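You operate a simulated robot arm through the tools that you are given. There is no shell and no other tool. Be economical: measure what you need, move in short steps, check, and stop when the job is done.

The job below is to be done with a simulated two-armed robot. You get a single attempt, and the scene is never put back.

Task
The mix is too rich: thin it with about 40 ml from the jug and test it again.
Fine: stir after pouring; the orange tester must show green; jug, stirrer and tester back; purple tester stays dry. Set down upright: jug.

Only the result counts: the job must be done as asked and must still hold three seconds after the hand-in. Knocking over, shifting, dropping, spilling or breaking anything else fails it.

Robot
Two 7-joint arms with fingered hands on one trunk, on a base that drives. Base frame: it is fixed to the floor where the robot stands at the start and does not move with it; the origin is under the middle of the robot, x ahead of it, y to its left, z up. Readings come in mm, degrees, newtons and seconds.
The left shoulder is at the start at [39, 92, 1109], the right one opposite. With the tool pointing down near the work surface each hand reaches from about 100 to 520 mm from the robot's upright axis, wherever it stands, measured 20 degrees to its own side. Places, roughly: orange tester (3x2x20 cm) [600, 100, 900]; purple tester (3x2x20 cm) [600, 0, 900]. Payload 2.1 kg a hand.
The TCP of each hand is the grasp point between the finger pads, 20 mm short of the fingertips. In the tool frame z runs along the fingers and y along their closing line. The gripper opens to 68 mm. The gripper's body begins 23 mm behind the TCP. The gripper is a hand of 5 fingers: y runs from the thumb to the fingers, the wrist lies at [-10, -79, -131] in the tool frame, and closing takes about 1.5 s.
Orientation is that of the tool frame in the base frame, as a unit quaternion [w, x, y, z]. With the fingers straight down and the wrist toward the robot, the tool's x, y and z point along [0, 1, 0], [1, 0, 0] and [0, 0, -1] of the base frame.

Tools
- The arms move only by the tool apply_moves. It takes "left_deltas", "right_deltas" or both (then of equal length, played together; a hand with none holds still); each is text: rows parted by semicolons, each of 7 numbers parted by spaces: the opening in per cent of the stroke, from 0 (shut) to 100 (fully open), then the shift along the tool's x, y, z in mm, then the turn, a rotation vector about the tool's x, y, z in degrees. In form: claw x y z wx wy wz; .... A call has 1 to 10 rows; each row is the pose to reach, as a shift and turn from the pose commanded when the call began, along the tool's axes at that moment. Rows are played at 5 a second. More than 50 mm and 8.6 degrees between two rows, or a gripper value outside its range, and nothing of the call is played. Where a pose cannot be reached the arm comes as near as it can. A force on the tool above 40 N (or 10 N above the force at the start of the call, whichever is more), or a blocked arm, ends the call early, and 0.2 s more pass. The fingers move at their own pace (about 153 mm/s each) and stop on an object; they squeeze with about 32 N. The grip force told is the motor's: it shows also when the fingers shut on nothing. Time passes only in rows, and 0.2 s behind the last, so rows that repeat a pose let the fingers close. It gives the time, the measured TCP pose, the force on the tool (base axes), the opening and the grip force at its end, in the units of the frame above (readings bear some noise), with the torque about the TCP (base axes, N m) and any sound that the robot's microphone picked up.
- Cameras (640 x 400 px; columns grow to the right, rows downward): "scene" is now at [135.1, -8.8, 1279.7]; the picture's right is [-0.11, -0.99, 0.00], its down [-0.41, 0.05, -0.91] and it looks along [0.90, -0.10, -0.42] (base axes); focal length 214 px, centre (320, 200). "left" rides on the left gripper at [-55, -58, -72] in its tool frame; the picture's right is [-0.57, -0.39, 0.73], its down [0.73, -0.64, 0.23] and it looks along [0.38, 0.66, 0.65] (tool axes); focal length 226 px, centre (320, 200). "right" rides on the right gripper at [54, -58, -72] in its tool frame; the picture's right is [-0.57, 0.39, -0.73], its down [-0.73, -0.64, 0.23] and it looks along [-0.38, 0.66, 0.65] (tool axes); focal length 226 px, centre (320, 200). There is no depth. A picture from a camera that has moved, and an enlarged one, comes with that camera's place and axes in the base frame and with its lens. The place of the scene camera against the robot may be out by one fixed shift of up to 12 mm in any direction.
- camera(camera): a new picture of that camera. The clock stands still meanwhile.
- move_column(by): slides the trunk up (or, below 0, down) by that many mm; the arms and the scene camera ride with it, the base frame stays. It gives what a move gives, with no picture.
- roll_base(legs): drives the robot by 1 to 6 legs, each [ahead, left, turn to the left] in mm, mm and degrees, along the robot's own axes; the way and the turn of a leg run together, so that a leg with both is an arc; at most 1500 mm and 180 degrees a leg. The arms and the cameras ride along, it lands a little off, and it stops where it bumps. It gives what a move gives.
- hand_shape(shape, hand): the hand has 5 fingers and takes this shape, open, in about a second: jaw (thumb against the fingers, like two jaws); tri (thumb and two fingers); tip (a fingertip pinch); poke (one finger out to press); point (the index stretched); flat (the hand flat); cup (the hand cupped); fist (a fist). The gripper value then closes the fingers along that shape, each until it touches; the sizes above hold for jaw. It gives what a move gives, with no picture.
- turn_head(pan, tilt): turns the head with the scene camera to pan (to the left, within 86 degrees either way) and tilt (down, from -29 to 69), counted from straight ahead of the robot. It gives what a move gives.
- inspect(camera, box): a new picture of the part [left, top, right, bottom] of that camera's present view, enlarged. The clock stands still meanwhile.
- finish_job(): hands the job in; it is judged then, once.

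Go step by step. Nothing tells you exact positions but the pictures and the camera data: compare them with the known pose of the tool, close in by small moves and look again before you grip or let go. The budget is 120 turns and 88 pictures, counting those below and the enlarged ones. Unless the task says otherwise, let go and move clear before handing in, and close with one line.

The tools are called by a JSON object that holds its "method" and its "body". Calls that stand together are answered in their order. apply_moves: Moves the arms, as the interface text tells. Its arguments: {"type":"object","properties":{"left_deltas":{"type":"string"},"right_deltas":{"type":"string"}},"required":[]} The other tools are called the same way: move_column (by) slides the trunk up or down; hand_shape (shape, hand) gives the hand a shape; roll_base (legs) drives the base; turn_head (pan, tilt) turns the head that bears the scene camera; camera (camera) takes a picture; inspect (camera, box) takes an enlarged picture of a part of a camera's view; finish_job () hands the job in.

At the start:

```text
time_s: 0.0
left_tool_pos: [394.6, 165.7, 1290.7]
left_tool_rot: [-0.002, 0.707, 0.707, 0.0]
left_ft_force: [0.6, 0.0, 0.2]
left_torque: [-0.03, -0.01, 0.02]
left_grip_width: 67.9
left_grip_force: 0.0
left_shape: jaw
right_tool_pos: [373.7, -142.8, 1284.0]
right_tool_rot: [0.0, 0.708, 0.707, 0.0]
right_ft_force: [0.5, 0.0, -0.4]
right_torque: [0.02, 0.02, -0.01]
right_grip_width: 67.7
right_grip_force: 0.0
right_shape: jaw
trunk travel left (down, up): [-350.0, 554.0]
robot x, y, heading: [1.5, 1.6, 0.2]
head pan, tilt: [-6.5, 24.6]
```

scene: 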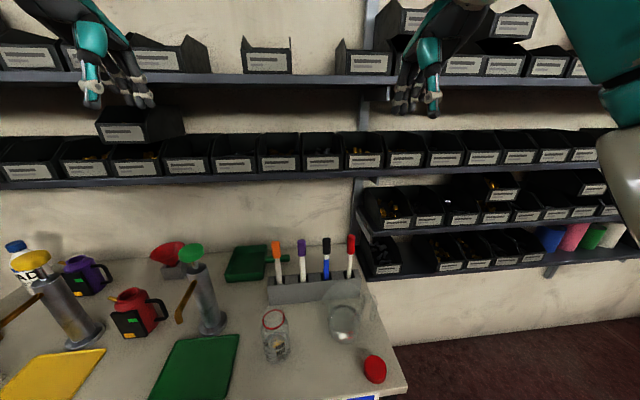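
right: 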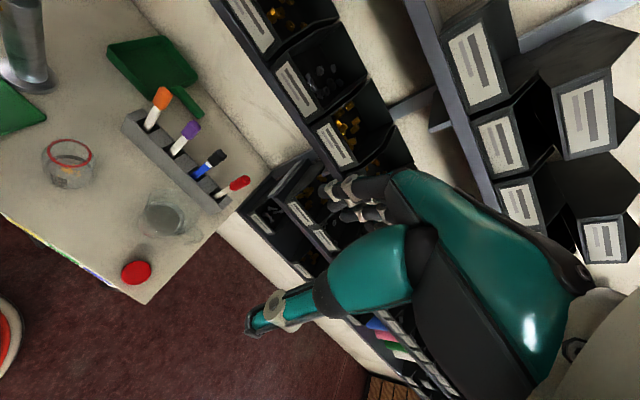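
left: 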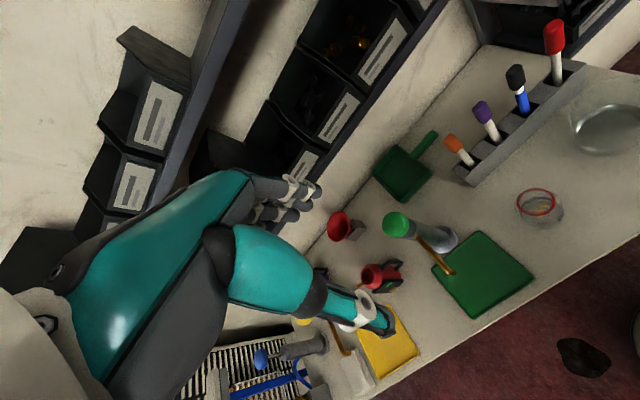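

I see a bench with a rack of four sticks (orange, purple, black, red), a small red-rimmed glass and a clear vessel beside it. I'll look closer before planning.

{"method": "inspect", "body": {"camera": "scene", "box": [230, 220, 410, 400]}}

{"method": "inspect", "body": {"camera": "right", "box": [0, 60, 280, 300]}}

{"method": "inspect", "body": {"camera": "scene", "box": [0, 220, 240, 400]}}

```text
2.22 times, centred on (320, 310) of scene
camera zoom: at [135.1, -8.8, 1279.7], right [-0.11, -0.99, 0.0], down [-0.41, 0.05, -0.91], along [0.9, -0.1, -0.42], focal length 477 px, centre (320, -44)
```

zoom: 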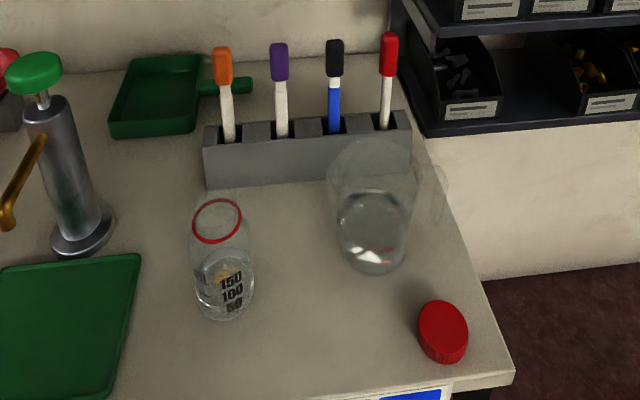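

```text
1.67 times, centred on (140, 180) of right
camera zoom: at [315.3, -88.2, 1354.0], right [0.39, -0.57, 0.73], down [-0.64, -0.73, -0.23], along [0.66, -0.38, -0.65], focal length 377 px, centre (620, 233)
```

zoom: 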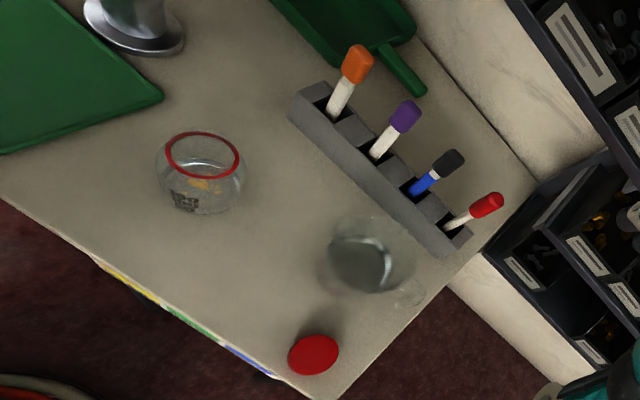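

```text
2.22 times, centred on (120, 310) of scene
camera zoom: at [135.1, -8.8, 1279.7], right [-0.11, -0.99, 0.0], down [-0.41, 0.05, -0.91], along [0.9, -0.1, -0.42], focal length 477 px, centre (764, -44)
```

zoom: 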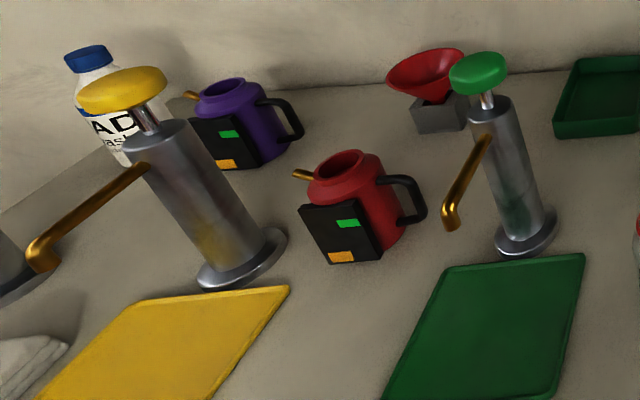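

The jug seems to be the clear pitcher, and the mix is in the red-rimmed graduated beaker. I'll look around for the stirrer and any labels.

{"method": "turn_head", "body": {"pan": 5, "tilt": 50}}

{"method": "camera", "body": {"camera": "scene"}}

{"method": "turn_head", "body": {"pan": 60, "tilt": 40}}

{"method": "camera", "body": {"camera": "scene"}}

```text
time_s: 0.9
left_tool_pos: [395.1, 164.5, 1291.0]
left_tool_rot: [-0.001, 0.707, 0.708, 0.0]
left_ft_force: [0.4, -0.5, -0.4]
left_torque: [0.0, 0.01, 0.01]
left_grip_width: 67.7
left_grip_force: 0.0
left_shape: jaw
right_tool_pos: [372.1, -143.0, 1281.5]
right_tool_rot: [0.0, 0.707, 0.707, 0.0]
right_ft_force: [0.1, -0.2, 0.1]
right_torque: [0.0, 0.02, 0.01]
right_grip_width: 67.6
right_grip_force: 0.1
right_shape: jaw
trunk travel left (down, up): [-350.0, 554.0]
robot x, y, heading: [1.0, -1.1, 0.0]
head pan, tilt: [5.0, 50.0]
```

```text
81 pictures are left
camera scene: at [120.2, 8.3, 1241.7], right [0.09, -1.0, 0.0], down [-0.76, -0.07, -0.64], along [0.64, 0.06, -0.77], focal length 214 px, centre (320, 200)
```

scene: 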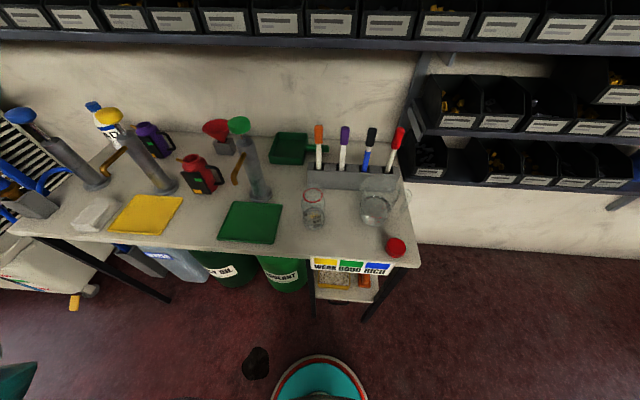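

```text
time_s: 2.1
left_tool_pos: [394.4, 164.2, 1292.2]
left_tool_rot: [0.0, 0.707, 0.708, 0.0]
left_ft_force: [-0.2, 0.1, -0.3]
left_torque: [0.04, 0.01, -0.01]
left_grip_width: 67.4
left_grip_force: 0.0
left_shape: jaw
right_tool_pos: [372.0, -142.7, 1282.4]
right_tool_rot: [0.0, 0.707, 0.707, 0.0]
right_ft_force: [0.2, 0.2, -0.8]
right_torque: [0.01, 0.03, 0.01]
right_grip_width: 67.7
right_grip_force: 0.0
right_shape: jaw
trunk travel left (down, up): [-350.0, 554.0]
robot x, y, heading: [-0.5, -1.1, -0.2]
head pan, tilt: [60.0, 40.0]
```

```text
80 pictures are left
camera scene: at [86.1, 75.2, 1255.8], right [0.87, -0.5, 0.0], down [-0.32, -0.56, -0.77], along [0.38, 0.66, -0.64], focal length 214 px, centre (320, 200)
```

scene: 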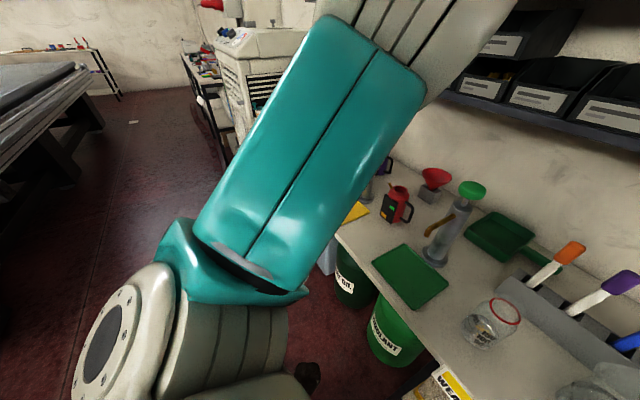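

The sign reads weak=yellow, good=green, rich=blue, so a shaft's colour may be a reading. I'll look closely at the rack items.

{"method": "turn_head", "body": {"pan": -4, "tilt": 38}}

{"method": "inspect", "body": {"camera": "scene", "box": [275, 130, 405, 220]}}

{"method": "inspect", "body": {"camera": "right", "box": [110, 80, 260, 220]}}

{"method": "inspect", "body": {"camera": "left", "box": [440, 10, 640, 240]}}

```text
time_s: 3.5
left_tool_pos: [394.7, 163.7, 1290.8]
left_tool_rot: [0.0, 0.707, 0.708, -0.001]
left_ft_force: [0.3, 0.3, -0.1]
left_torque: [0.0, 0.03, 0.02]
left_grip_width: 67.8
left_grip_force: 0.0
left_shape: jaw
right_tool_pos: [372.8, -142.2, 1282.5]
right_tool_rot: [0.0, 0.707, 0.707, 0.0]
right_ft_force: [0.1, 0.6, -0.5]
right_torque: [-0.02, -0.03, 0.03]
right_grip_width: 67.9
right_grip_force: 0.1
right_shape: jaw
trunk travel left (down, up): [-350.0, 554.0]
robot x, y, heading: [0.1, -3.8, -0.1]
head pan, tilt: [-4.0, 38.0]
```

```text
4.44 times, centred on (340, 175) of scene
camera zoom: at [129.6, -4.4, 1258.8], right [-0.07, -1.0, 0.0], down [-0.61, 0.04, -0.79], along [0.79, -0.05, -0.62], focal length 953 px, centre (231, 311)
```

zoom: 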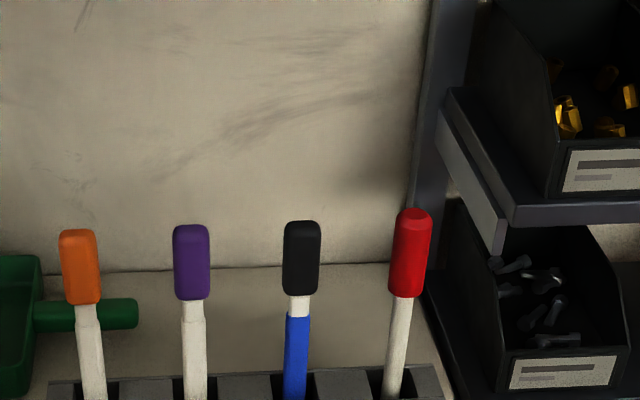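

```text
2.86 times, centred on (185, 150) of right
camera zoom: at [315.3, -88.3, 1354.0], right [0.39, -0.57, 0.73], down [-0.64, -0.73, -0.23], along [0.66, -0.38, -0.65], focal length 646 px, centre (706, 343)
```

zoom: 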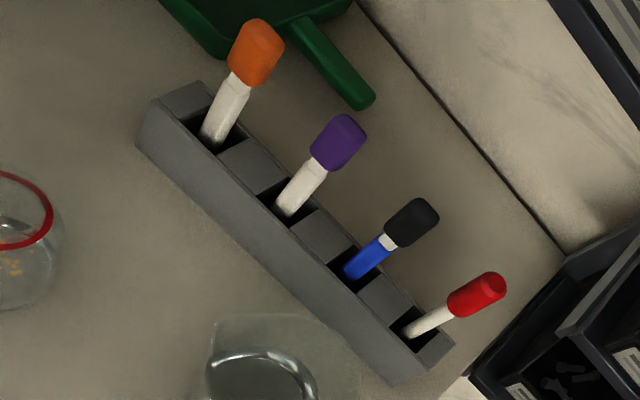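

```text
1.74 times, centred on (540, 125) of left
camera zoom: at [336.7, 110.7, 1362.3], right [-0.39, -0.57, -0.73], down [-0.64, 0.73, -0.23], along [0.66, 0.38, -0.65], focal length 393 px, centre (-63, 330)
```

zoom: 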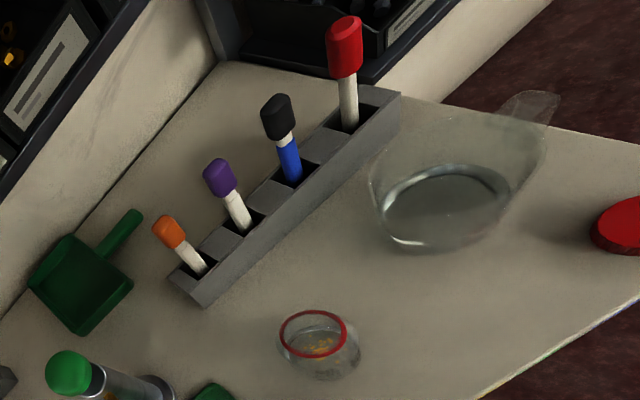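

Red (round rod) is the stirrer; black is the used tester reading blue. I'll lower the right hand a bit to look at the jug and its handle up close.

{"method": "apply_moves", "body": {"right_deltas": "100 10 -2 45 0 0 0;100 20 -4 90 0 0 0;100 30 -6 135 0 0 0;100 40 -8 180 0 0 0;100 50 -10 225 0 0 0;100 60 -12 270 0 0 0;100 70 -15 315 0 0 0;100 80 -20 350 0 0 0"}}

{"method": "camera", "body": {"camera": "right"}}

```text
time_s: 5.3
left_tool_pos: [395.0, 166.0, 1290.6]
left_tool_rot: [-0.001, 0.707, 0.707, 0.0]
left_ft_force: [0.0, -0.2, -0.2]
left_torque: [-0.02, -0.03, -0.01]
left_grip_width: 67.7
left_grip_force: 0.1
left_shape: jaw
right_tool_pos: [351.5, -59.7, 931.5]
right_tool_rot: [0.0, 0.707, 0.707, 0.001]
right_ft_force: [-0.7, -0.5, -0.4]
right_torque: [0.01, -0.01, 0.05]
right_grip_width: 67.8
right_grip_force: 0.0
right_shape: jaw
trunk travel left (down, up): [-350.0, 554.0]
robot x, y, heading: [0.3, 1.5, 0.0]
head pan, tilt: [-4.0, 38.0]
```

```text
76 pictures are left
camera right: at [293.9, -6.5, 1002.0], right [0.39, -0.57, 0.73], down [-0.64, -0.73, -0.23], along [0.66, -0.38, -0.65], focal length 226 px, centre (320, 200)
```

right: 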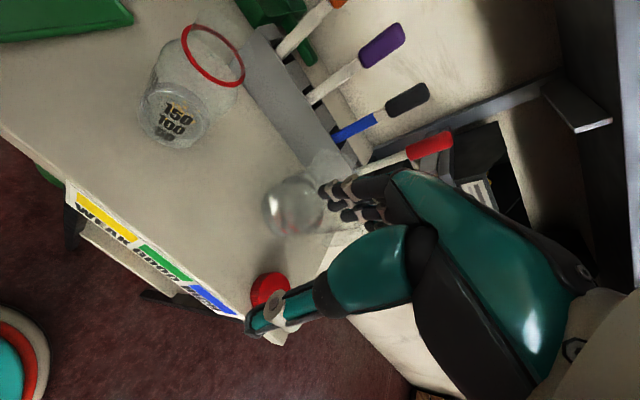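

The hand hides the jug; shift it to the right for a clear view.

{"method": "apply_moves", "body": {"right_deltas": "100 -45 0 0 0 0 0;100 -90 0 0 0 0 0;100 -135 0 0 0 0 0"}}

{"method": "camera", "body": {"camera": "right"}}

{"method": "inspect", "body": {"camera": "scene", "box": [290, 160, 430, 260]}}

```text
time_s: 6.1
left_tool_pos: [393.5, 165.8, 1291.7]
left_tool_rot: [-0.001, 0.706, 0.708, -0.001]
left_ft_force: [-0.1, 0.0, -0.2]
left_torque: [0.0, -0.02, 0.0]
left_grip_width: 67.8
left_grip_force: 0.0
left_shape: jaw
right_tool_pos: [351.4, -197.0, 930.0]
right_tool_rot: [0.001, 0.707, 0.708, -0.001]
right_ft_force: [-0.1, 0.2, -0.3]
right_torque: [0.0, 0.01, -0.04]
right_grip_width: 67.9
right_grip_force: 0.0
right_shape: jaw
trunk travel left (down, up): [-350.0, 554.0]
robot x, y, heading: [0.9, 1.2, 0.3]
head pan, tilt: [-4.0, 38.0]
```

```text
75 pictures are left
camera right: at [294.0, -143.4, 1001.2], right [0.39, -0.57, 0.73], down [-0.64, -0.73, -0.23], along [0.66, -0.38, -0.65], focal length 226 px, centre (320, 200)
```

right: 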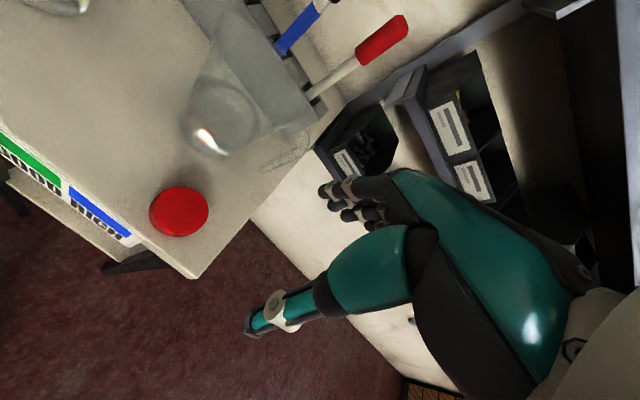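

```text
4.00 times, centred on (360, 210) of scene
camera zoom: at [129.5, -4.5, 1258.8], right [-0.07, -1.0, 0.0], down [-0.61, 0.04, -0.79], along [0.79, -0.05, -0.62], focal length 858 px, centre (160, 160)
```

zoom: 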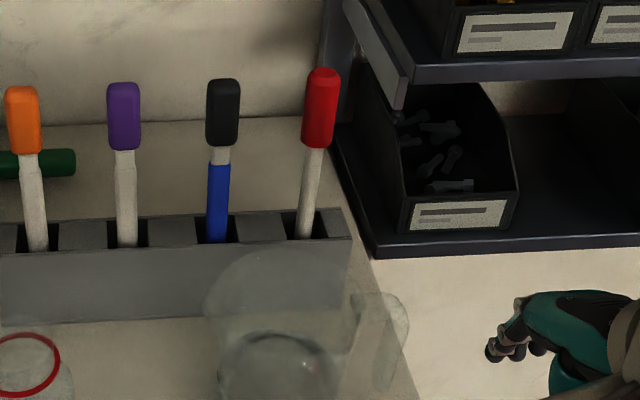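

{"method": "inspect", "body": {"camera": "right", "box": [150, 40, 330, 200]}}

{"method": "inspect", "body": {"camera": "scene", "box": [320, 200, 420, 290]}}

```text
2.50 times, centred on (240, 120) of right
camera zoom: at [294.0, -143.4, 1001.2], right [0.39, -0.57, 0.73], down [-0.64, -0.73, -0.23], along [0.66, -0.38, -0.65], focal length 565 px, centre (520, 400)
```

zoom: 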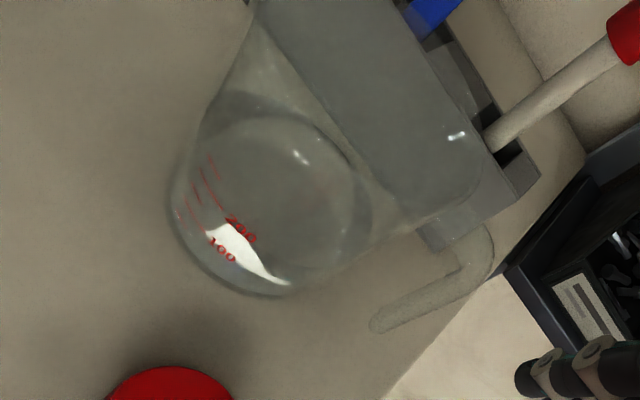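

```text
4.44 times, centred on (370, 245) of scene
camera zoom: at [129.5, -4.5, 1258.8], right [-0.07, -1.0, 0.0], down [-0.61, 0.04, -0.79], along [0.79, -0.05, -0.62], focal length 953 px, centre (98, 0)
```

zoom: 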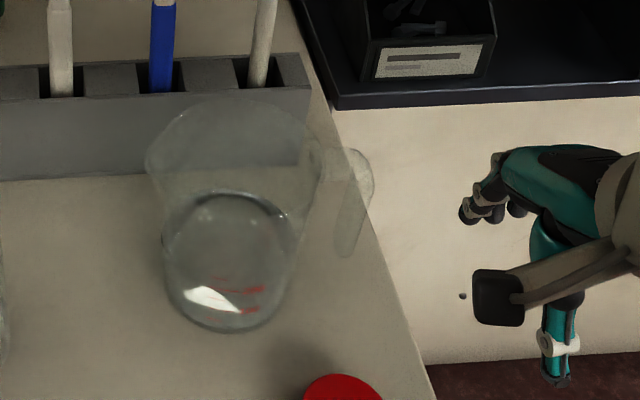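

The jug has a hook handle: a vertical bar around (478,-178), z≈778–860, free at the bottom, pointing to −y. I'll tuck both hands safely, then drive about 90 mm nearer the bench.

{"method": "apply_moves", "body": {"left_deltas": "100 0 -30 50 0 0 0;100 0 -60 100 0 0 0;100 0 -80 150 0 0 0;100 0 -80 200 0 0 0;100 0 -80 230 0 0 0", "right_deltas": "100 -10 -10 -40 0 0 0;100 -20 -20 -80 0 0 0;100 -40 -30 -110 0 0 0;100 -60 -40 -120 0 0 0;100 -80 -40 -120 0 0 0"}}

{"method": "roll_base", "body": {"legs": [[90, 0, 0]]}}

{"method": "turn_head", "body": {"pan": -10, "tilt": 50}}

{"method": "camera", "body": {"camera": "scene"}}

```text
refused: row 1 steps farther than a row can; nothing moved
```

```text
time_s: 7.2
left_tool_pos: [487.0, 164.9, 1290.0]
left_tool_rot: [0.0, 0.707, 0.707, 0.0]
left_ft_force: [-0.7, 0.0, 0.2]
left_torque: [0.0, -0.02, -0.01]
left_grip_width: 67.9
left_grip_force: 0.1
left_shape: jaw
right_tool_pos: [442.6, -197.6, 930.5]
right_tool_rot: [0.0, 0.708, 0.706, 0.0]
right_ft_force: [-0.3, 0.1, 1.1]
right_torque: [-0.03, 0.0, -0.02]
right_grip_width: 67.6
right_grip_force: 0.0
right_shape: jaw
trunk travel left (down, up): [-350.0, 554.0]
robot x, y, heading: [92.1, 0.7, -0.2]
head pan, tilt: [-4.0, 38.0]
```

```text
time_s: 7.9
left_tool_pos: [488.0, 164.5, 1291.3]
left_tool_rot: [0.0, 0.707, 0.707, 0.0]
left_ft_force: [0.1, 0.9, 0.0]
left_torque: [-0.01, 0.02, 0.04]
left_grip_width: 67.9
left_grip_force: 0.0
left_shape: jaw
right_tool_pos: [442.7, -197.4, 930.2]
right_tool_rot: [0.0, 0.707, 0.707, 0.0]
right_ft_force: [0.2, 0.3, 0.0]
right_torque: [-0.02, 0.0, 0.05]
right_grip_width: 67.7
right_grip_force: 0.1
right_shape: jaw
trunk travel left (down, up): [-350.0, 554.0]
robot x, y, heading: [89.1, -2.8, -0.4]
head pan, tilt: [-10.0, 50.0]
```

```text
71 pictures are left
camera scene: at [210.9, -12.0, 1241.7], right [-0.17, -0.98, 0.0], down [-0.75, 0.13, -0.64], along [0.63, -0.11, -0.77], focal length 214 px, centre (320, 200)
```

scene: 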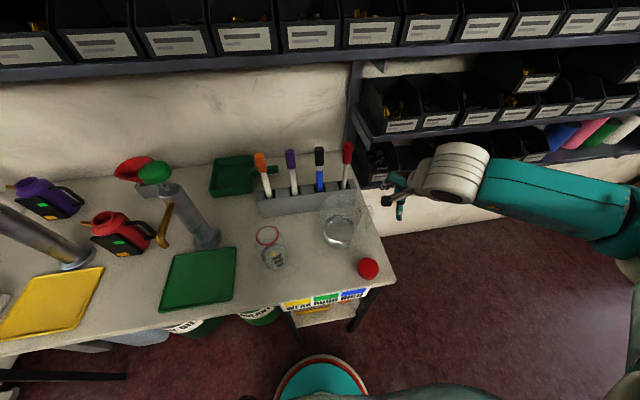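

The drive went fine. Now I'll retreat the left hand from the shelf and start turning the right hand so its fingers point left (+y) toward the handle.

{"method": "apply_moves", "body": {"left_deltas": "100 0 -45 0 0 0 0;100 0 -80 30 0 0 0;100 0 -80 75 0 0 0;100 0 -80 120 0 0 0;100 0 -80 165 0 0 0;100 0 -80 200 0 0 0", "right_deltas": "100 -10 -15 -5 0 8 0;100 -20 -30 -10 0 16 0;100 -30 -45 -10 0 24 0;100 -40 -50 -10 0 32 0;100 -50 -50 -10 0 40 0;100 -60 -50 -10 0 48 0"}}

```text
time_s: 9.3
left_tool_pos: [406.0, 164.5, 1092.0]
left_tool_rot: [0.0, 0.707, 0.707, -0.001]
left_ft_force: [-0.3, 0.5, 0.1]
left_torque: [0.0, 0.0, -0.01]
left_grip_width: 67.6
left_grip_force: 0.0
left_shape: jaw
right_tool_pos: [392.1, -253.3, 943.0]
right_tool_rot: [-0.218, 0.68, 0.663, 0.224]
right_ft_force: [0.9, -0.7, 0.4]
right_torque: [-0.01, 0.01, 0.01]
right_grip_width: 67.9
right_grip_force: 0.0
right_shape: jaw
right hand out of reach, approached as far as the arm can: row 5, 6
trunk travel left (down, up): [-350.0, 554.0]
robot x, y, heading: [97.4, 0.1, 0.1]
head pan, tilt: [-10.0, 50.0]
```

Reach limited the turn to ~36°; it may loosen lower down. I'll descend beside the bench and test.

{"method": "apply_moves", "body": {"right_deltas": "100 -26 12 21 0 0 0;100 -52 24 42 0 0 0;100 -78 48 63 0 0 0;100 -78 48 63 0 7 0;100 -78 48 63 0 14 0;100 -78 48 63 0 20 0"}}

```text
time_s: 10.7
left_tool_pos: [406.6, 165.2, 1090.9]
left_tool_rot: [-0.001, 0.707, 0.707, -0.001]
left_ft_force: [0.2, 0.2, 0.1]
left_torque: [0.01, -0.02, -0.01]
left_grip_width: 67.6
left_grip_force: 0.1
left_shape: jaw
right_tool_pos: [371.3, -249.0, 920.5]
right_tool_rot: [-0.325, 0.637, 0.614, 0.335]
right_ft_force: [-0.4, 0.9, -0.4]
right_torque: [-0.04, 0.02, 0.04]
right_grip_width: 68.1
right_grip_force: 0.1
right_shape: jaw
right hand out of reach, approached as far as the arm can: row 1, 2, 3, 4, 5, 6
trunk travel left (down, up): [-350.0, 554.0]
robot x, y, heading: [90.8, -2.7, -0.3]
head pan, tilt: [-10.0, 50.0]
```

It's limited in that orientation. I'll back off to ~35° lean and rise to see where it actually reaches.

{"method": "apply_moves", "body": {"right_deltas": "100 40 0 -8 0 -8 0;100 80 0 -16 0 -16 0;100 119 0 -25 0 -24 0;100 119 0 -25 0 -32 0"}}

```text
time_s: 11.7
left_tool_pos: [405.5, 164.8, 1090.3]
left_tool_rot: [-0.001, 0.707, 0.708, -0.001]
left_ft_force: [-0.6, -1.3, 0.3]
left_torque: [-0.01, -0.03, -0.02]
left_grip_width: 67.6
left_grip_force: 0.0
left_shape: jaw
right_tool_pos: [377.6, -199.1, 1033.3]
right_tool_rot: [-0.149, 0.699, 0.683, 0.152]
right_ft_force: [-0.1, 0.0, -0.3]
right_torque: [0.0, 0.0, -0.02]
right_grip_width: 68.1
right_grip_force: 0.1
right_shape: jaw
trunk travel left (down, up): [-350.0, 554.0]
robot x, y, heading: [91.0, 2.9, 0.0]
head pan, tilt: [-10.0, 50.0]
```

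{"method": "apply_moves", "body": {"right_deltas": "100 -30 20 20 0 3 0;100 -45 40 45 0 6 0;100 -60 60 75 0 9 0;100 -75 80 105 0 10 0;100 -91 100 137 0 10 0"}}

{"method": "camera", "body": {"camera": "right"}}

```text
time_s: 12.9
left_tool_pos: [405.7, 164.9, 1091.1]
left_tool_rot: [-0.001, 0.706, 0.708, -0.001]
left_ft_force: [0.8, 0.3, 0.5]
left_torque: [-0.01, 0.0, 0.02]
left_grip_width: 67.4
left_grip_force: 0.1
left_shape: jaw
right_tool_pos: [477.1, -229.5, 873.0]
right_tool_rot: [-0.208, 0.684, 0.667, 0.212]
right_ft_force: [-0.2, 0.7, 0.0]
right_torque: [0.02, 0.02, 0.0]
right_grip_width: 67.9
right_grip_force: 0.1
right_shape: jaw
trunk travel left (down, up): [-350.0, 554.0]
robot x, y, heading: [91.2, -0.5, -0.2]
head pan, tilt: [-10.0, 50.0]
```

```text
70 pictures are left
camera right: at [419.0, -224.1, 962.0], right [0.37, -0.89, 0.28], down [-0.65, -0.46, -0.61], along [0.67, 0.04, -0.75], focal length 226 px, centre (320, 200)
```

right: 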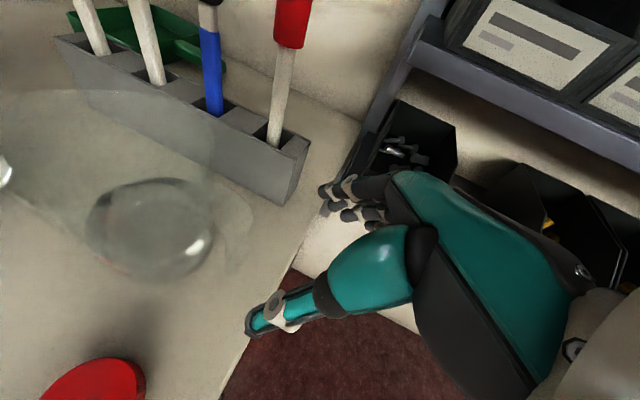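

At 35° lean the hand is beside the handle. Enlarge to locate the handle against the fingers.

{"method": "inspect", "body": {"camera": "right", "box": [80, 80, 400, 340]}}

{"method": "inspect", "body": {"camera": "scene", "box": [310, 170, 420, 270]}}

```text
1.54 times, centred on (240, 210) of right
camera zoom: at [419.0, -224.1, 962.0], right [0.37, -0.89, 0.28], down [-0.65, -0.46, -0.61], along [0.67, 0.04, -0.75], focal length 348 px, centre (443, 185)
```

zoom: 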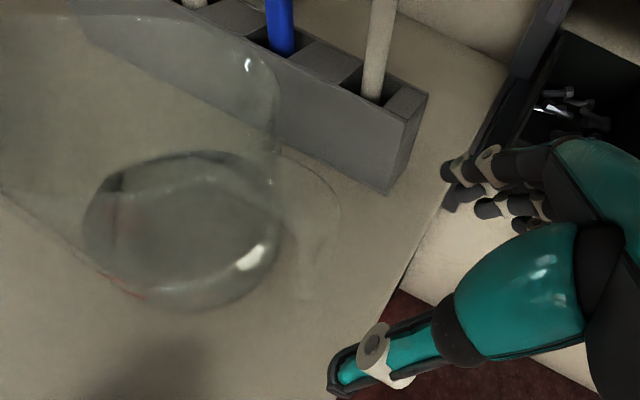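

```text
4.00 times, centred on (365, 220) of scene
camera zoom: at [210.9, -12.0, 1241.6], right [-0.17, -0.98, 0.0], down [-0.75, 0.13, -0.64], along [0.63, -0.11, -0.77], focal length 858 px, centre (140, 120)
```

zoom: 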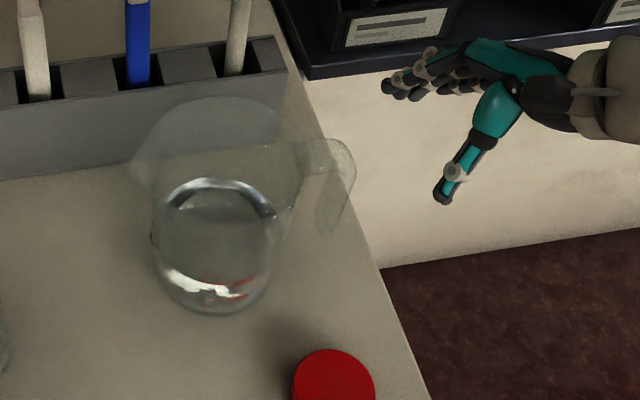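

Handle bar is near x≈480, y≈−181, z 775–860. I'll advance most of the way with the fingers straddling it and check.

{"method": "apply_moves", "body": {"right_deltas": "100 10 3 5 0 0 0;100 10 3 30 0 0 0;100 10 3 45 0 0 0"}}

{"method": "inspect", "body": {"camera": "right", "box": [80, 80, 400, 340]}}

{"method": "inspect", "body": {"camera": "scene", "box": [310, 170, 420, 270]}}

```text
time_s: 13.7
left_tool_pos: [407.4, 164.6, 1091.4]
left_tool_rot: [0.0, 0.707, 0.707, 0.0]
left_ft_force: [0.1, -0.3, -0.3]
left_torque: [-0.04, 0.02, -0.01]
left_grip_width: 67.5
left_grip_force: 0.1
left_shape: jaw
right_tool_pos: [480.9, -196.4, 840.5]
right_tool_rot: [-0.207, 0.684, 0.666, 0.212]
right_ft_force: [-0.1, 0.2, 0.3]
right_torque: [-0.01, 0.01, 0.04]
right_grip_width: 67.5
right_grip_force: 0.1
right_shape: jaw
trunk travel left (down, up): [-350.0, 554.0]
robot x, y, heading: [91.6, 3.7, -0.1]
head pan, tilt: [-10.0, 50.0]
```

```text
1.54 times, centred on (240, 210) of right
camera zoom: at [423.3, -189.8, 931.0], right [0.37, -0.89, 0.28], down [-0.65, -0.46, -0.6], along [0.66, 0.04, -0.75], focal length 348 px, centre (443, 185)
```

zoom: 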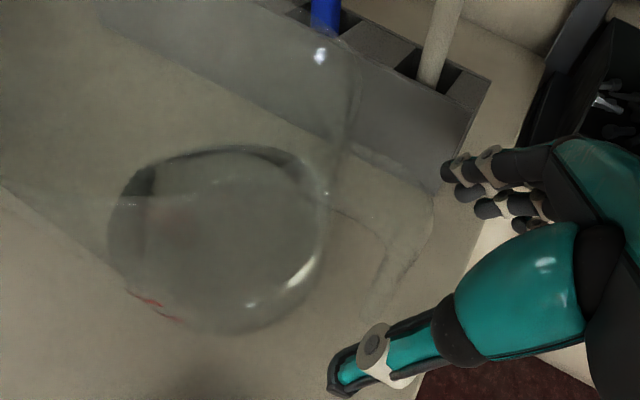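

```text
4.00 times, centred on (365, 220) of scene
camera zoom: at [210.9, -12.0, 1241.6], right [-0.17, -0.98, 0.0], down [-0.75, 0.13, -0.64], along [0.63, -0.11, -0.77], focal length 858 px, centre (140, 120)
```

zoom: 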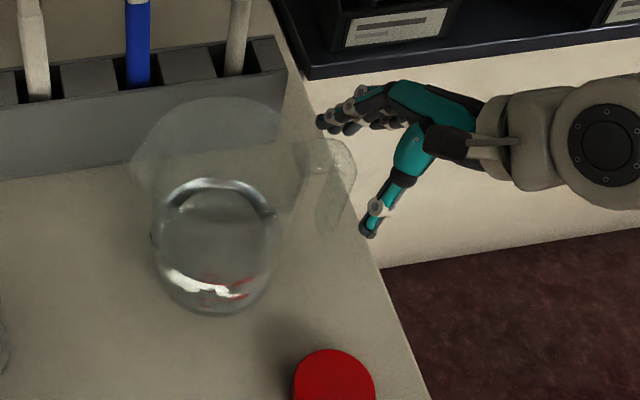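

Handle bar confirmed around (483,−175), z≈775–850. Advance the rest and close.

{"method": "apply_moves", "body": {"right_deltas": "100 3 2 10 0 0 0;100 6 2 22 0 0 0"}}

{"method": "inspect", "body": {"camera": "scene", "box": [310, 170, 420, 270]}}

```text
time_s: 14.3
left_tool_pos: [405.6, 164.3, 1090.9]
left_tool_rot: [0.0, 0.706, 0.708, -0.001]
left_ft_force: [-0.7, 0.6, 0.1]
left_torque: [0.0, 0.0, -0.01]
left_grip_width: 67.6
left_grip_force: 0.1
left_shape: jaw
right_tool_pos: [484.3, -177.4, 827.9]
right_tool_rot: [-0.208, 0.683, 0.667, 0.212]
right_ft_force: [0.4, -0.1, 0.3]
right_torque: [-0.01, 0.01, -0.02]
right_grip_width: 68.0
right_grip_force: 0.1
right_shape: jaw
trunk travel left (down, up): [-350.0, 554.0]
robot x, y, heading: [93.2, 6.6, 0.1]
head pan, tilt: [-10.0, 50.0]
```

```text
4.00 times, centred on (365, 220) of scene
camera zoom: at [210.9, -11.9, 1241.6], right [-0.17, -0.98, 0.0], down [-0.75, 0.13, -0.64], along [0.63, -0.11, -0.77], focal length 858 px, centre (140, 120)
```

zoom: 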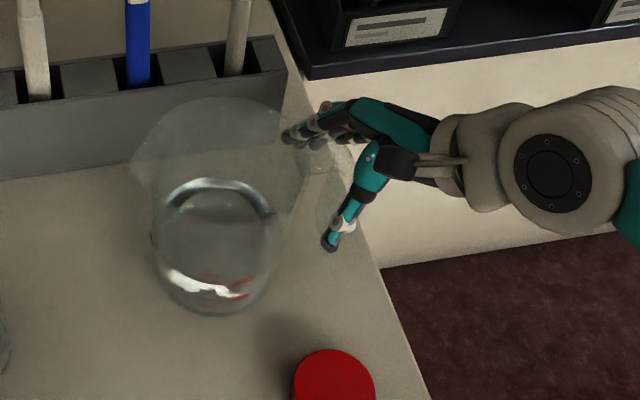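

The fingers straddle the handle. Close.

{"method": "apply_moves", "body": {"right_deltas": "60 0 0 0 0 0 0;30 0 0 0 0 0 0;0 0 0 0 0 0 0;0 0 0 0 0 0 0;0 0 0 0 0 0 0;0 0 0 0 0 0 0;0 0 0 0 0 0 0;0 0 0 0 0 0 0"}}

{"method": "inspect", "body": {"camera": "scene", "box": [310, 170, 420, 270]}}

{"method": "inspect", "body": {"camera": "right", "box": [80, 80, 400, 340]}}

```text
time_s: 16.1
left_tool_pos: [405.8, 164.1, 1093.1]
left_tool_rot: [0.0, 0.707, 0.707, 0.0]
left_ft_force: [0.7, -0.6, -0.3]
left_torque: [-0.01, -0.05, -0.02]
left_grip_width: 67.5
left_grip_force: 0.0
left_shape: jaw
right_tool_pos: [483.9, -176.4, 827.1]
right_tool_rot: [-0.207, 0.683, 0.667, 0.212]
right_ft_force: [0.7, 1.0, 0.0]
right_torque: [0.02, -0.1, -0.04]
right_grip_width: 2.8
right_grip_force: 31.4
right_shape: jaw
trunk travel left (down, up): [-350.0, 554.0]
robot x, y, heading: [93.4, -1.0, -0.4]
head pan, tilt: [-10.0, 50.0]
```

```text
4.00 times, centred on (365, 220) of scene
camera zoom: at [211.0, -12.0, 1241.6], right [-0.17, -0.98, 0.0], down [-0.75, 0.13, -0.64], along [0.63, -0.11, -0.77], focal length 858 px, centre (140, 120)
```

zoom: 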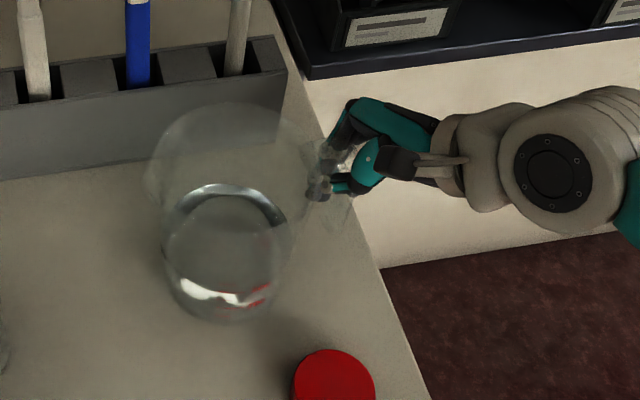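

```text
1.54 times, centred on (240, 210) of right
camera zoom: at [426.5, -171.0, 916.4], right [0.37, -0.89, 0.28], down [-0.65, -0.46, -0.6], along [0.66, 0.04, -0.75], focal length 348 px, centre (443, 185)
```

zoom: 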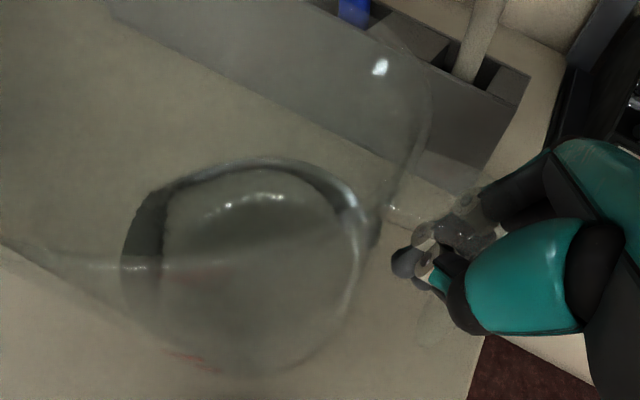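

The grip reads only 2.8 mm, so the handle might be a thin strap—or missed. Test with a small lift.

{"method": "apply_moves", "body": {"right_deltas": "0 4 0 -6 0 0 0;0 8.5 0 -12.3 0 0 0;0 11.4 0 -16.5 0 0 0"}}

{"method": "inspect", "body": {"camera": "scene", "box": [310, 170, 420, 270]}}

```text
time_s: 16.9
left_tool_pos: [406.4, 164.2, 1091.4]
left_tool_rot: [-0.001, 0.707, 0.707, -0.001]
left_ft_force: [-0.3, -0.2, -0.3]
left_torque: [0.02, 0.0, -0.02]
left_grip_width: 67.9
left_grip_force: 0.0
left_shape: jaw
right_tool_pos: [484.5, -176.8, 846.7]
right_tool_rot: [-0.207, 0.683, 0.667, 0.212]
right_ft_force: [0.2, 0.4, -2.8]
right_torque: [-0.13, -0.07, -0.01]
right_grip_width: 2.5
right_grip_force: 32.1
right_shape: jaw
trunk travel left (down, up): [-350.0, 554.0]
robot x, y, heading: [89.7, -0.1, -0.1]
head pan, tilt: [-10.0, 50.0]
```

```text
4.00 times, centred on (365, 220) of scene
camera zoom: at [211.1, -12.0, 1241.6], right [-0.17, -0.98, 0.0], down [-0.75, 0.13, -0.64], along [0.63, -0.11, -0.77], focal length 858 px, centre (140, 120)
```

zoom: 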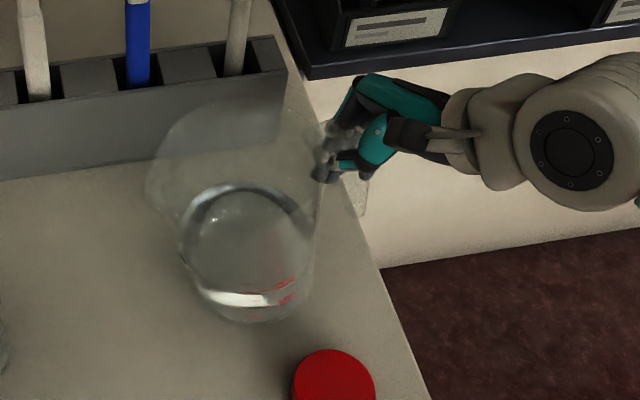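

{"method": "inspect", "body": {"camera": "right", "box": [80, 80, 400, 340]}}

{"method": "inspect", "body": {"camera": "left", "box": [400, 0, 640, 240]}}

```text
1.54 times, centred on (240, 210) of right
camera zoom: at [426.6, -171.2, 936.3], right [0.37, -0.89, 0.28], down [-0.65, -0.46, -0.6], along [0.66, 0.04, -0.75], focal length 348 px, centre (443, 185)
```

zoom: 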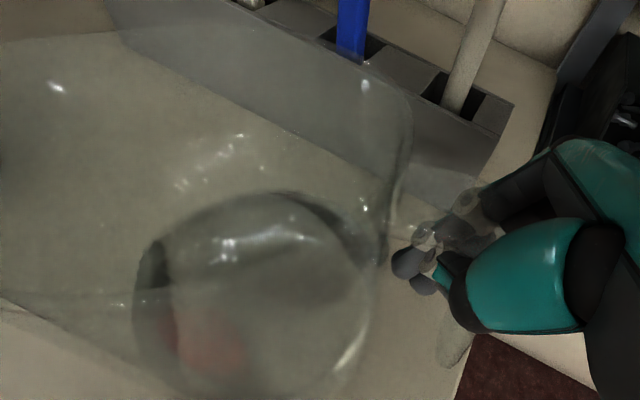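

```text
1.67 times, centred on (520, 120) of left
camera zoom: at [348.0, 110.2, 1162.9], right [-0.39, -0.57, -0.73], down [-0.64, 0.73, -0.23], along [0.66, 0.38, -0.65], focal length 377 px, centre (-13, 333)
```

zoom: 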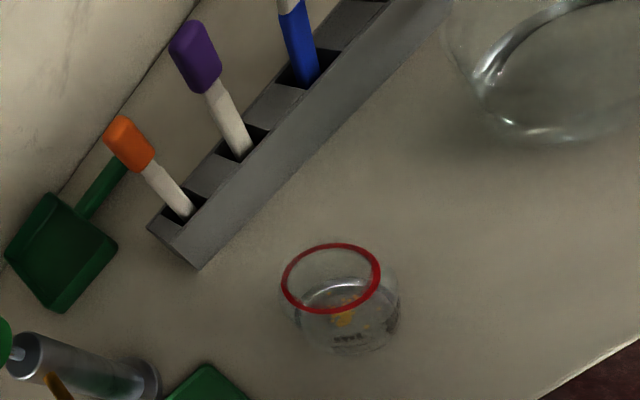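

The jug seems to hang with slight sag in the pinch. Lift a bit more and watch whether it holds.

{"method": "apply_moves", "body": {"right_deltas": "0 8 0 -12 0 0 0;0 11.4 0 -16.5 0 0 0;0 11.4 0 -16.5 0 0 0;0 11.4 0 -16.5 0 0 0"}}

{"method": "inspect", "body": {"camera": "scene", "box": [310, 150, 440, 270]}}

```text
time_s: 17.9
left_tool_pos: [406.2, 164.7, 1091.4]
left_tool_rot: [0.0, 0.707, 0.707, -0.001]
left_ft_force: [-0.3, 0.1, 0.2]
left_torque: [0.0, -0.01, 0.01]
left_grip_width: 67.5
left_grip_force: 0.1
left_shape: jaw
right_tool_pos: [483.8, -177.3, 867.6]
right_tool_rot: [-0.207, 0.683, 0.667, 0.212]
right_ft_force: [0.1, 0.1, -3.6]
right_torque: [-0.16, -0.04, 0.01]
right_grip_width: 2.6
right_grip_force: 32.5
right_shape: jaw
trunk travel left (down, up): [-350.0, 554.0]
robot x, y, heading: [89.5, -2.5, 0.2]
head pan, tilt: [-10.0, 50.0]
```

```text
3.33 times, centred on (375, 210) of scene
camera zoom: at [211.1, -12.0, 1241.6], right [-0.17, -0.98, 0.0], down [-0.75, 0.13, -0.64], along [0.63, -0.11, -0.77], focal length 715 px, centre (137, 167)
```

zoom: 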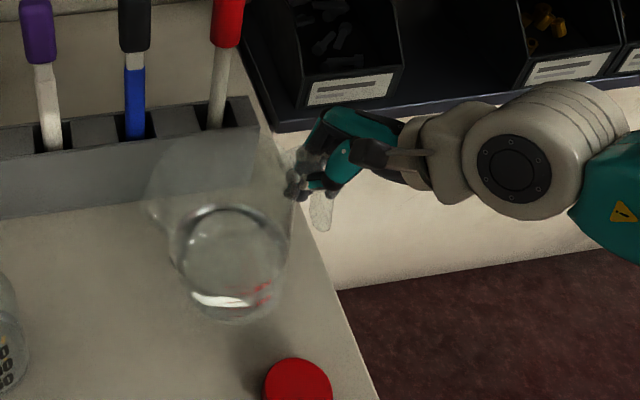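

The jug is lifted and held (≈3.6 N, small sag). Raise it and bring it into line with the beaker (x≈443).

{"method": "apply_moves", "body": {"right_deltas": "0 7 -8 -10 0 0 0;0 14 -16 -20 0 0 0;0 21 -24 -31 0 0 0;0 28 -32 -41 0 0 0;0 35 -38 -51 0 0 0;0 35 -38 -51 0 0 0"}}

{"method": "camera", "body": {"camera": "scene"}}

{"method": "camera", "body": {"camera": "left"}}

```text
time_s: 19.3
left_tool_pos: [406.8, 164.5, 1091.3]
left_tool_rot: [0.0, 0.707, 0.708, -0.001]
left_ft_force: [0.9, 0.6, -0.5]
left_torque: [0.02, 0.0, 0.0]
left_grip_width: 67.5
left_grip_force: 0.0
left_shape: jaw
right_tool_pos: [445.8, -174.7, 928.3]
right_tool_rot: [-0.207, 0.683, 0.667, 0.212]
right_ft_force: [-0.3, 0.4, -3.9]
right_torque: [-0.15, -0.09, 0.01]
right_grip_width: 2.3
right_grip_force: 31.6
right_shape: jaw
trunk travel left (down, up): [-350.0, 554.0]
robot x, y, heading: [93.4, -0.5, 0.1]
head pan, tilt: [-10.0, 50.0]
```

```text
58 pictures are left
camera scene: at [211.0, -12.0, 1241.6], right [-0.17, -0.98, 0.0], down [-0.75, 0.13, -0.64], along [0.63, -0.11, -0.77], focal length 214 px, centre (320, 200)
```

scene: 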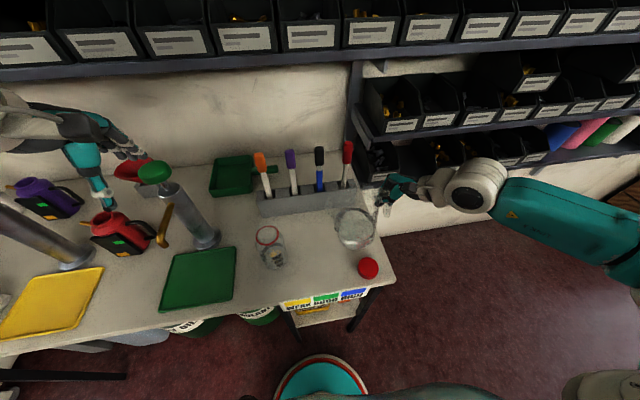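

```text
57 pictures are left
camera left: at [348.0, 110.3, 1162.9], right [-0.39, -0.57, -0.73], down [-0.64, 0.73, -0.23], along [0.66, 0.38, -0.65], focal length 226 px, centre (320, 200)
```

left: 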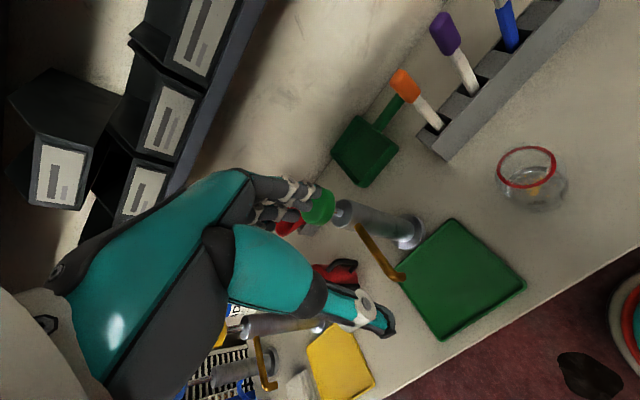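

{"method": "inspect", "body": {"camera": "scene", "box": [240, 200, 400, 290]}}

{"method": "inspect", "body": {"camera": "scene", "box": [250, 215, 300, 275]}}

```text
4.00 times, centred on (320, 245) of scene
camera zoom: at [211.0, -12.0, 1241.6], right [-0.17, -0.98, 0.0], down [-0.75, 0.13, -0.64], along [0.63, -0.11, -0.77], focal length 858 px, centre (320, 20)
```

zoom: 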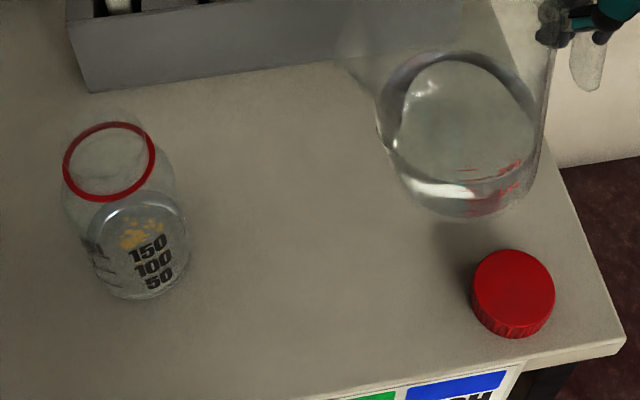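

```text
6.67 times, centred on (275, 245) of scene
camera zoom: at [211.0, -12.0, 1241.6], right [-0.17, -0.98, 0.0], down [-0.75, 0.13, -0.64], along [0.63, -0.11, -0.77], focal length 1430 px, centre (620, -100)
```

zoom: 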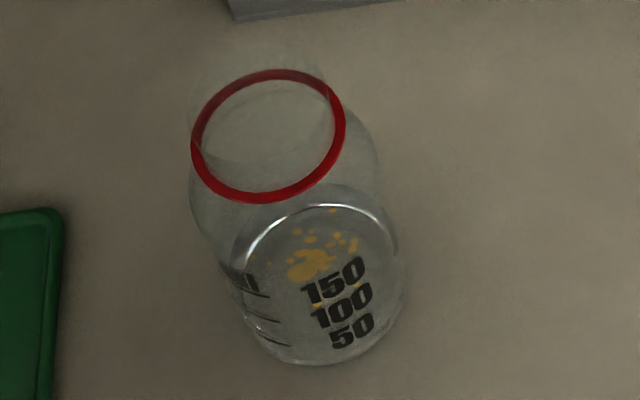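

The jug has sagged to ~25° tilt in the pinch, which is in the pouring direction and stable. I'll carry it toward the beaker with spout high and look again.

{"method": "apply_moves", "body": {"right_deltas": "0 13 0 4 0 -2.5 0;0 26 0 9 0 -5 0;0 39 0 13 0 -7.5 0;0 52 0 18 0 -10 0;0 65 -1 22 0 -12.5 0;0 78 -2 27 0 -15 0;0 78 -2 27 0 -15 0"}}

{"method": "inspect", "body": {"camera": "scene", "box": [240, 200, 400, 290]}}

{"method": "camera", "body": {"camera": "left"}}

```text
time_s: 20.9
left_tool_pos: [406.3, 163.9, 1091.7]
left_tool_rot: [-0.001, 0.707, 0.707, -0.001]
left_ft_force: [-0.1, 0.2, 1.0]
left_torque: [0.02, 0.0, -0.01]
left_grip_width: 68.0
left_grip_force: 0.1
left_shape: jaw
right_tool_pos: [445.0, -96.3, 949.6]
right_tool_rot: [-0.118, 0.706, 0.688, 0.121]
right_ft_force: [-0.3, 0.5, -2.8]
right_torque: [-0.12, -0.09, 0.01]
right_grip_width: 2.2
right_grip_force: 32.5
right_shape: jaw
trunk travel left (down, up): [-350.0, 554.0]
robot x, y, heading: [89.9, -2.6, -0.1]
head pan, tilt: [-10.0, 50.0]
```

```text
4.00 times, centred on (320, 245) of scene
camera zoom: at [211.1, -11.9, 1241.6], right [-0.17, -0.98, 0.0], down [-0.75, 0.13, -0.64], along [0.63, -0.11, -0.77], focal length 858 px, centre (320, 20)
```

zoom: 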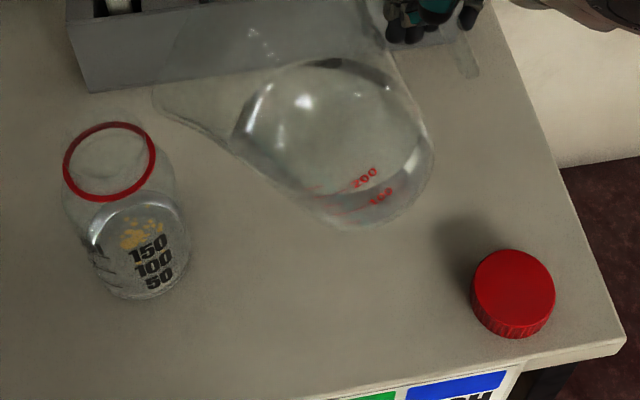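

```text
53 pictures are left
camera left: at [348.1, 110.4, 1162.9], right [-0.39, -0.57, -0.73], down [-0.64, 0.73, -0.23], along [0.66, 0.38, -0.65], focal length 226 px, centre (320, 200)
```

left: 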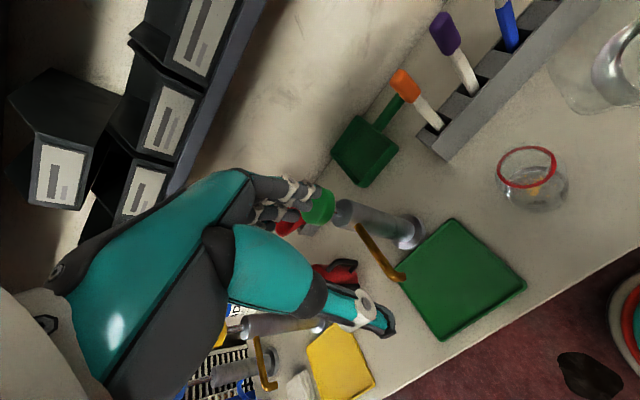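

Spout is approaching the beaker mouth (~(440,22,925)). Tilt on to about 55° with the spout over the mouth and check.

{"method": "apply_moves", "body": {"right_deltas": "0 8 0 -3 0 -4 0;0 16 0 -6 0 -8 0;0 24 0 -9 0 -12 0;0 31 0 -12 0 -15 0;0 31 0 -12 0 -15 0"}}

{"method": "inspect", "body": {"camera": "scene", "box": [230, 190, 390, 290]}}

{"method": "inspect", "body": {"camera": "left", "box": [440, 20, 640, 240]}}

```text
time_s: 22.1
left_tool_pos: [406.4, 164.4, 1092.0]
left_tool_rot: [-0.001, 0.707, 0.707, -0.001]
left_ft_force: [-0.4, -1.0, -0.1]
left_torque: [-0.01, 0.02, 0.01]
left_grip_width: 67.6
left_grip_force: 0.0
left_shape: jaw
right_tool_pos: [446.2, -71.1, 972.0]
right_tool_rot: [-0.028, 0.716, 0.697, 0.028]
right_ft_force: [0.4, -0.3, -3.0]
right_torque: [-0.07, -0.07, -0.01]
right_grip_width: 2.0
right_grip_force: 31.8
right_shape: jaw
trunk travel left (down, up): [-350.0, 554.0]
robot x, y, heading: [90.8, 2.5, -0.2]
head pan, tilt: [-10.0, 50.0]
```

```text
4.00 times, centred on (310, 240) of scene
camera zoom: at [211.1, -11.9, 1241.6], right [-0.17, -0.98, 0.0], down [-0.75, 0.13, -0.64], along [0.63, -0.11, -0.77], focal length 858 px, centre (360, 40)
```

zoom: 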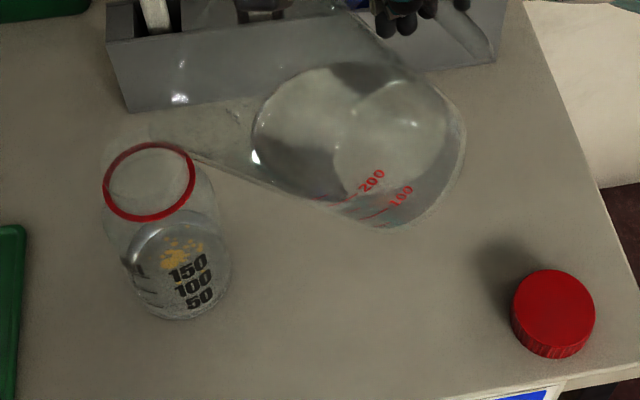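

```text
1.82 times, centred on (540, 130) of left
camera zoom: at [348.1, 110.4, 1162.9], right [-0.39, -0.57, -0.73], down [-0.64, 0.73, -0.23], along [0.66, 0.38, -0.65], focal length 411 px, centre (-80, 327)
```

zoom: 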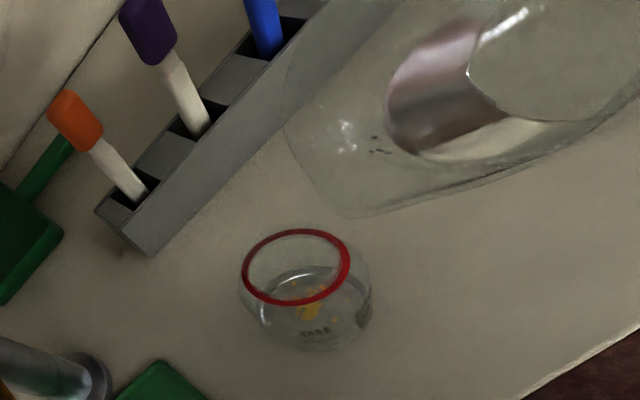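

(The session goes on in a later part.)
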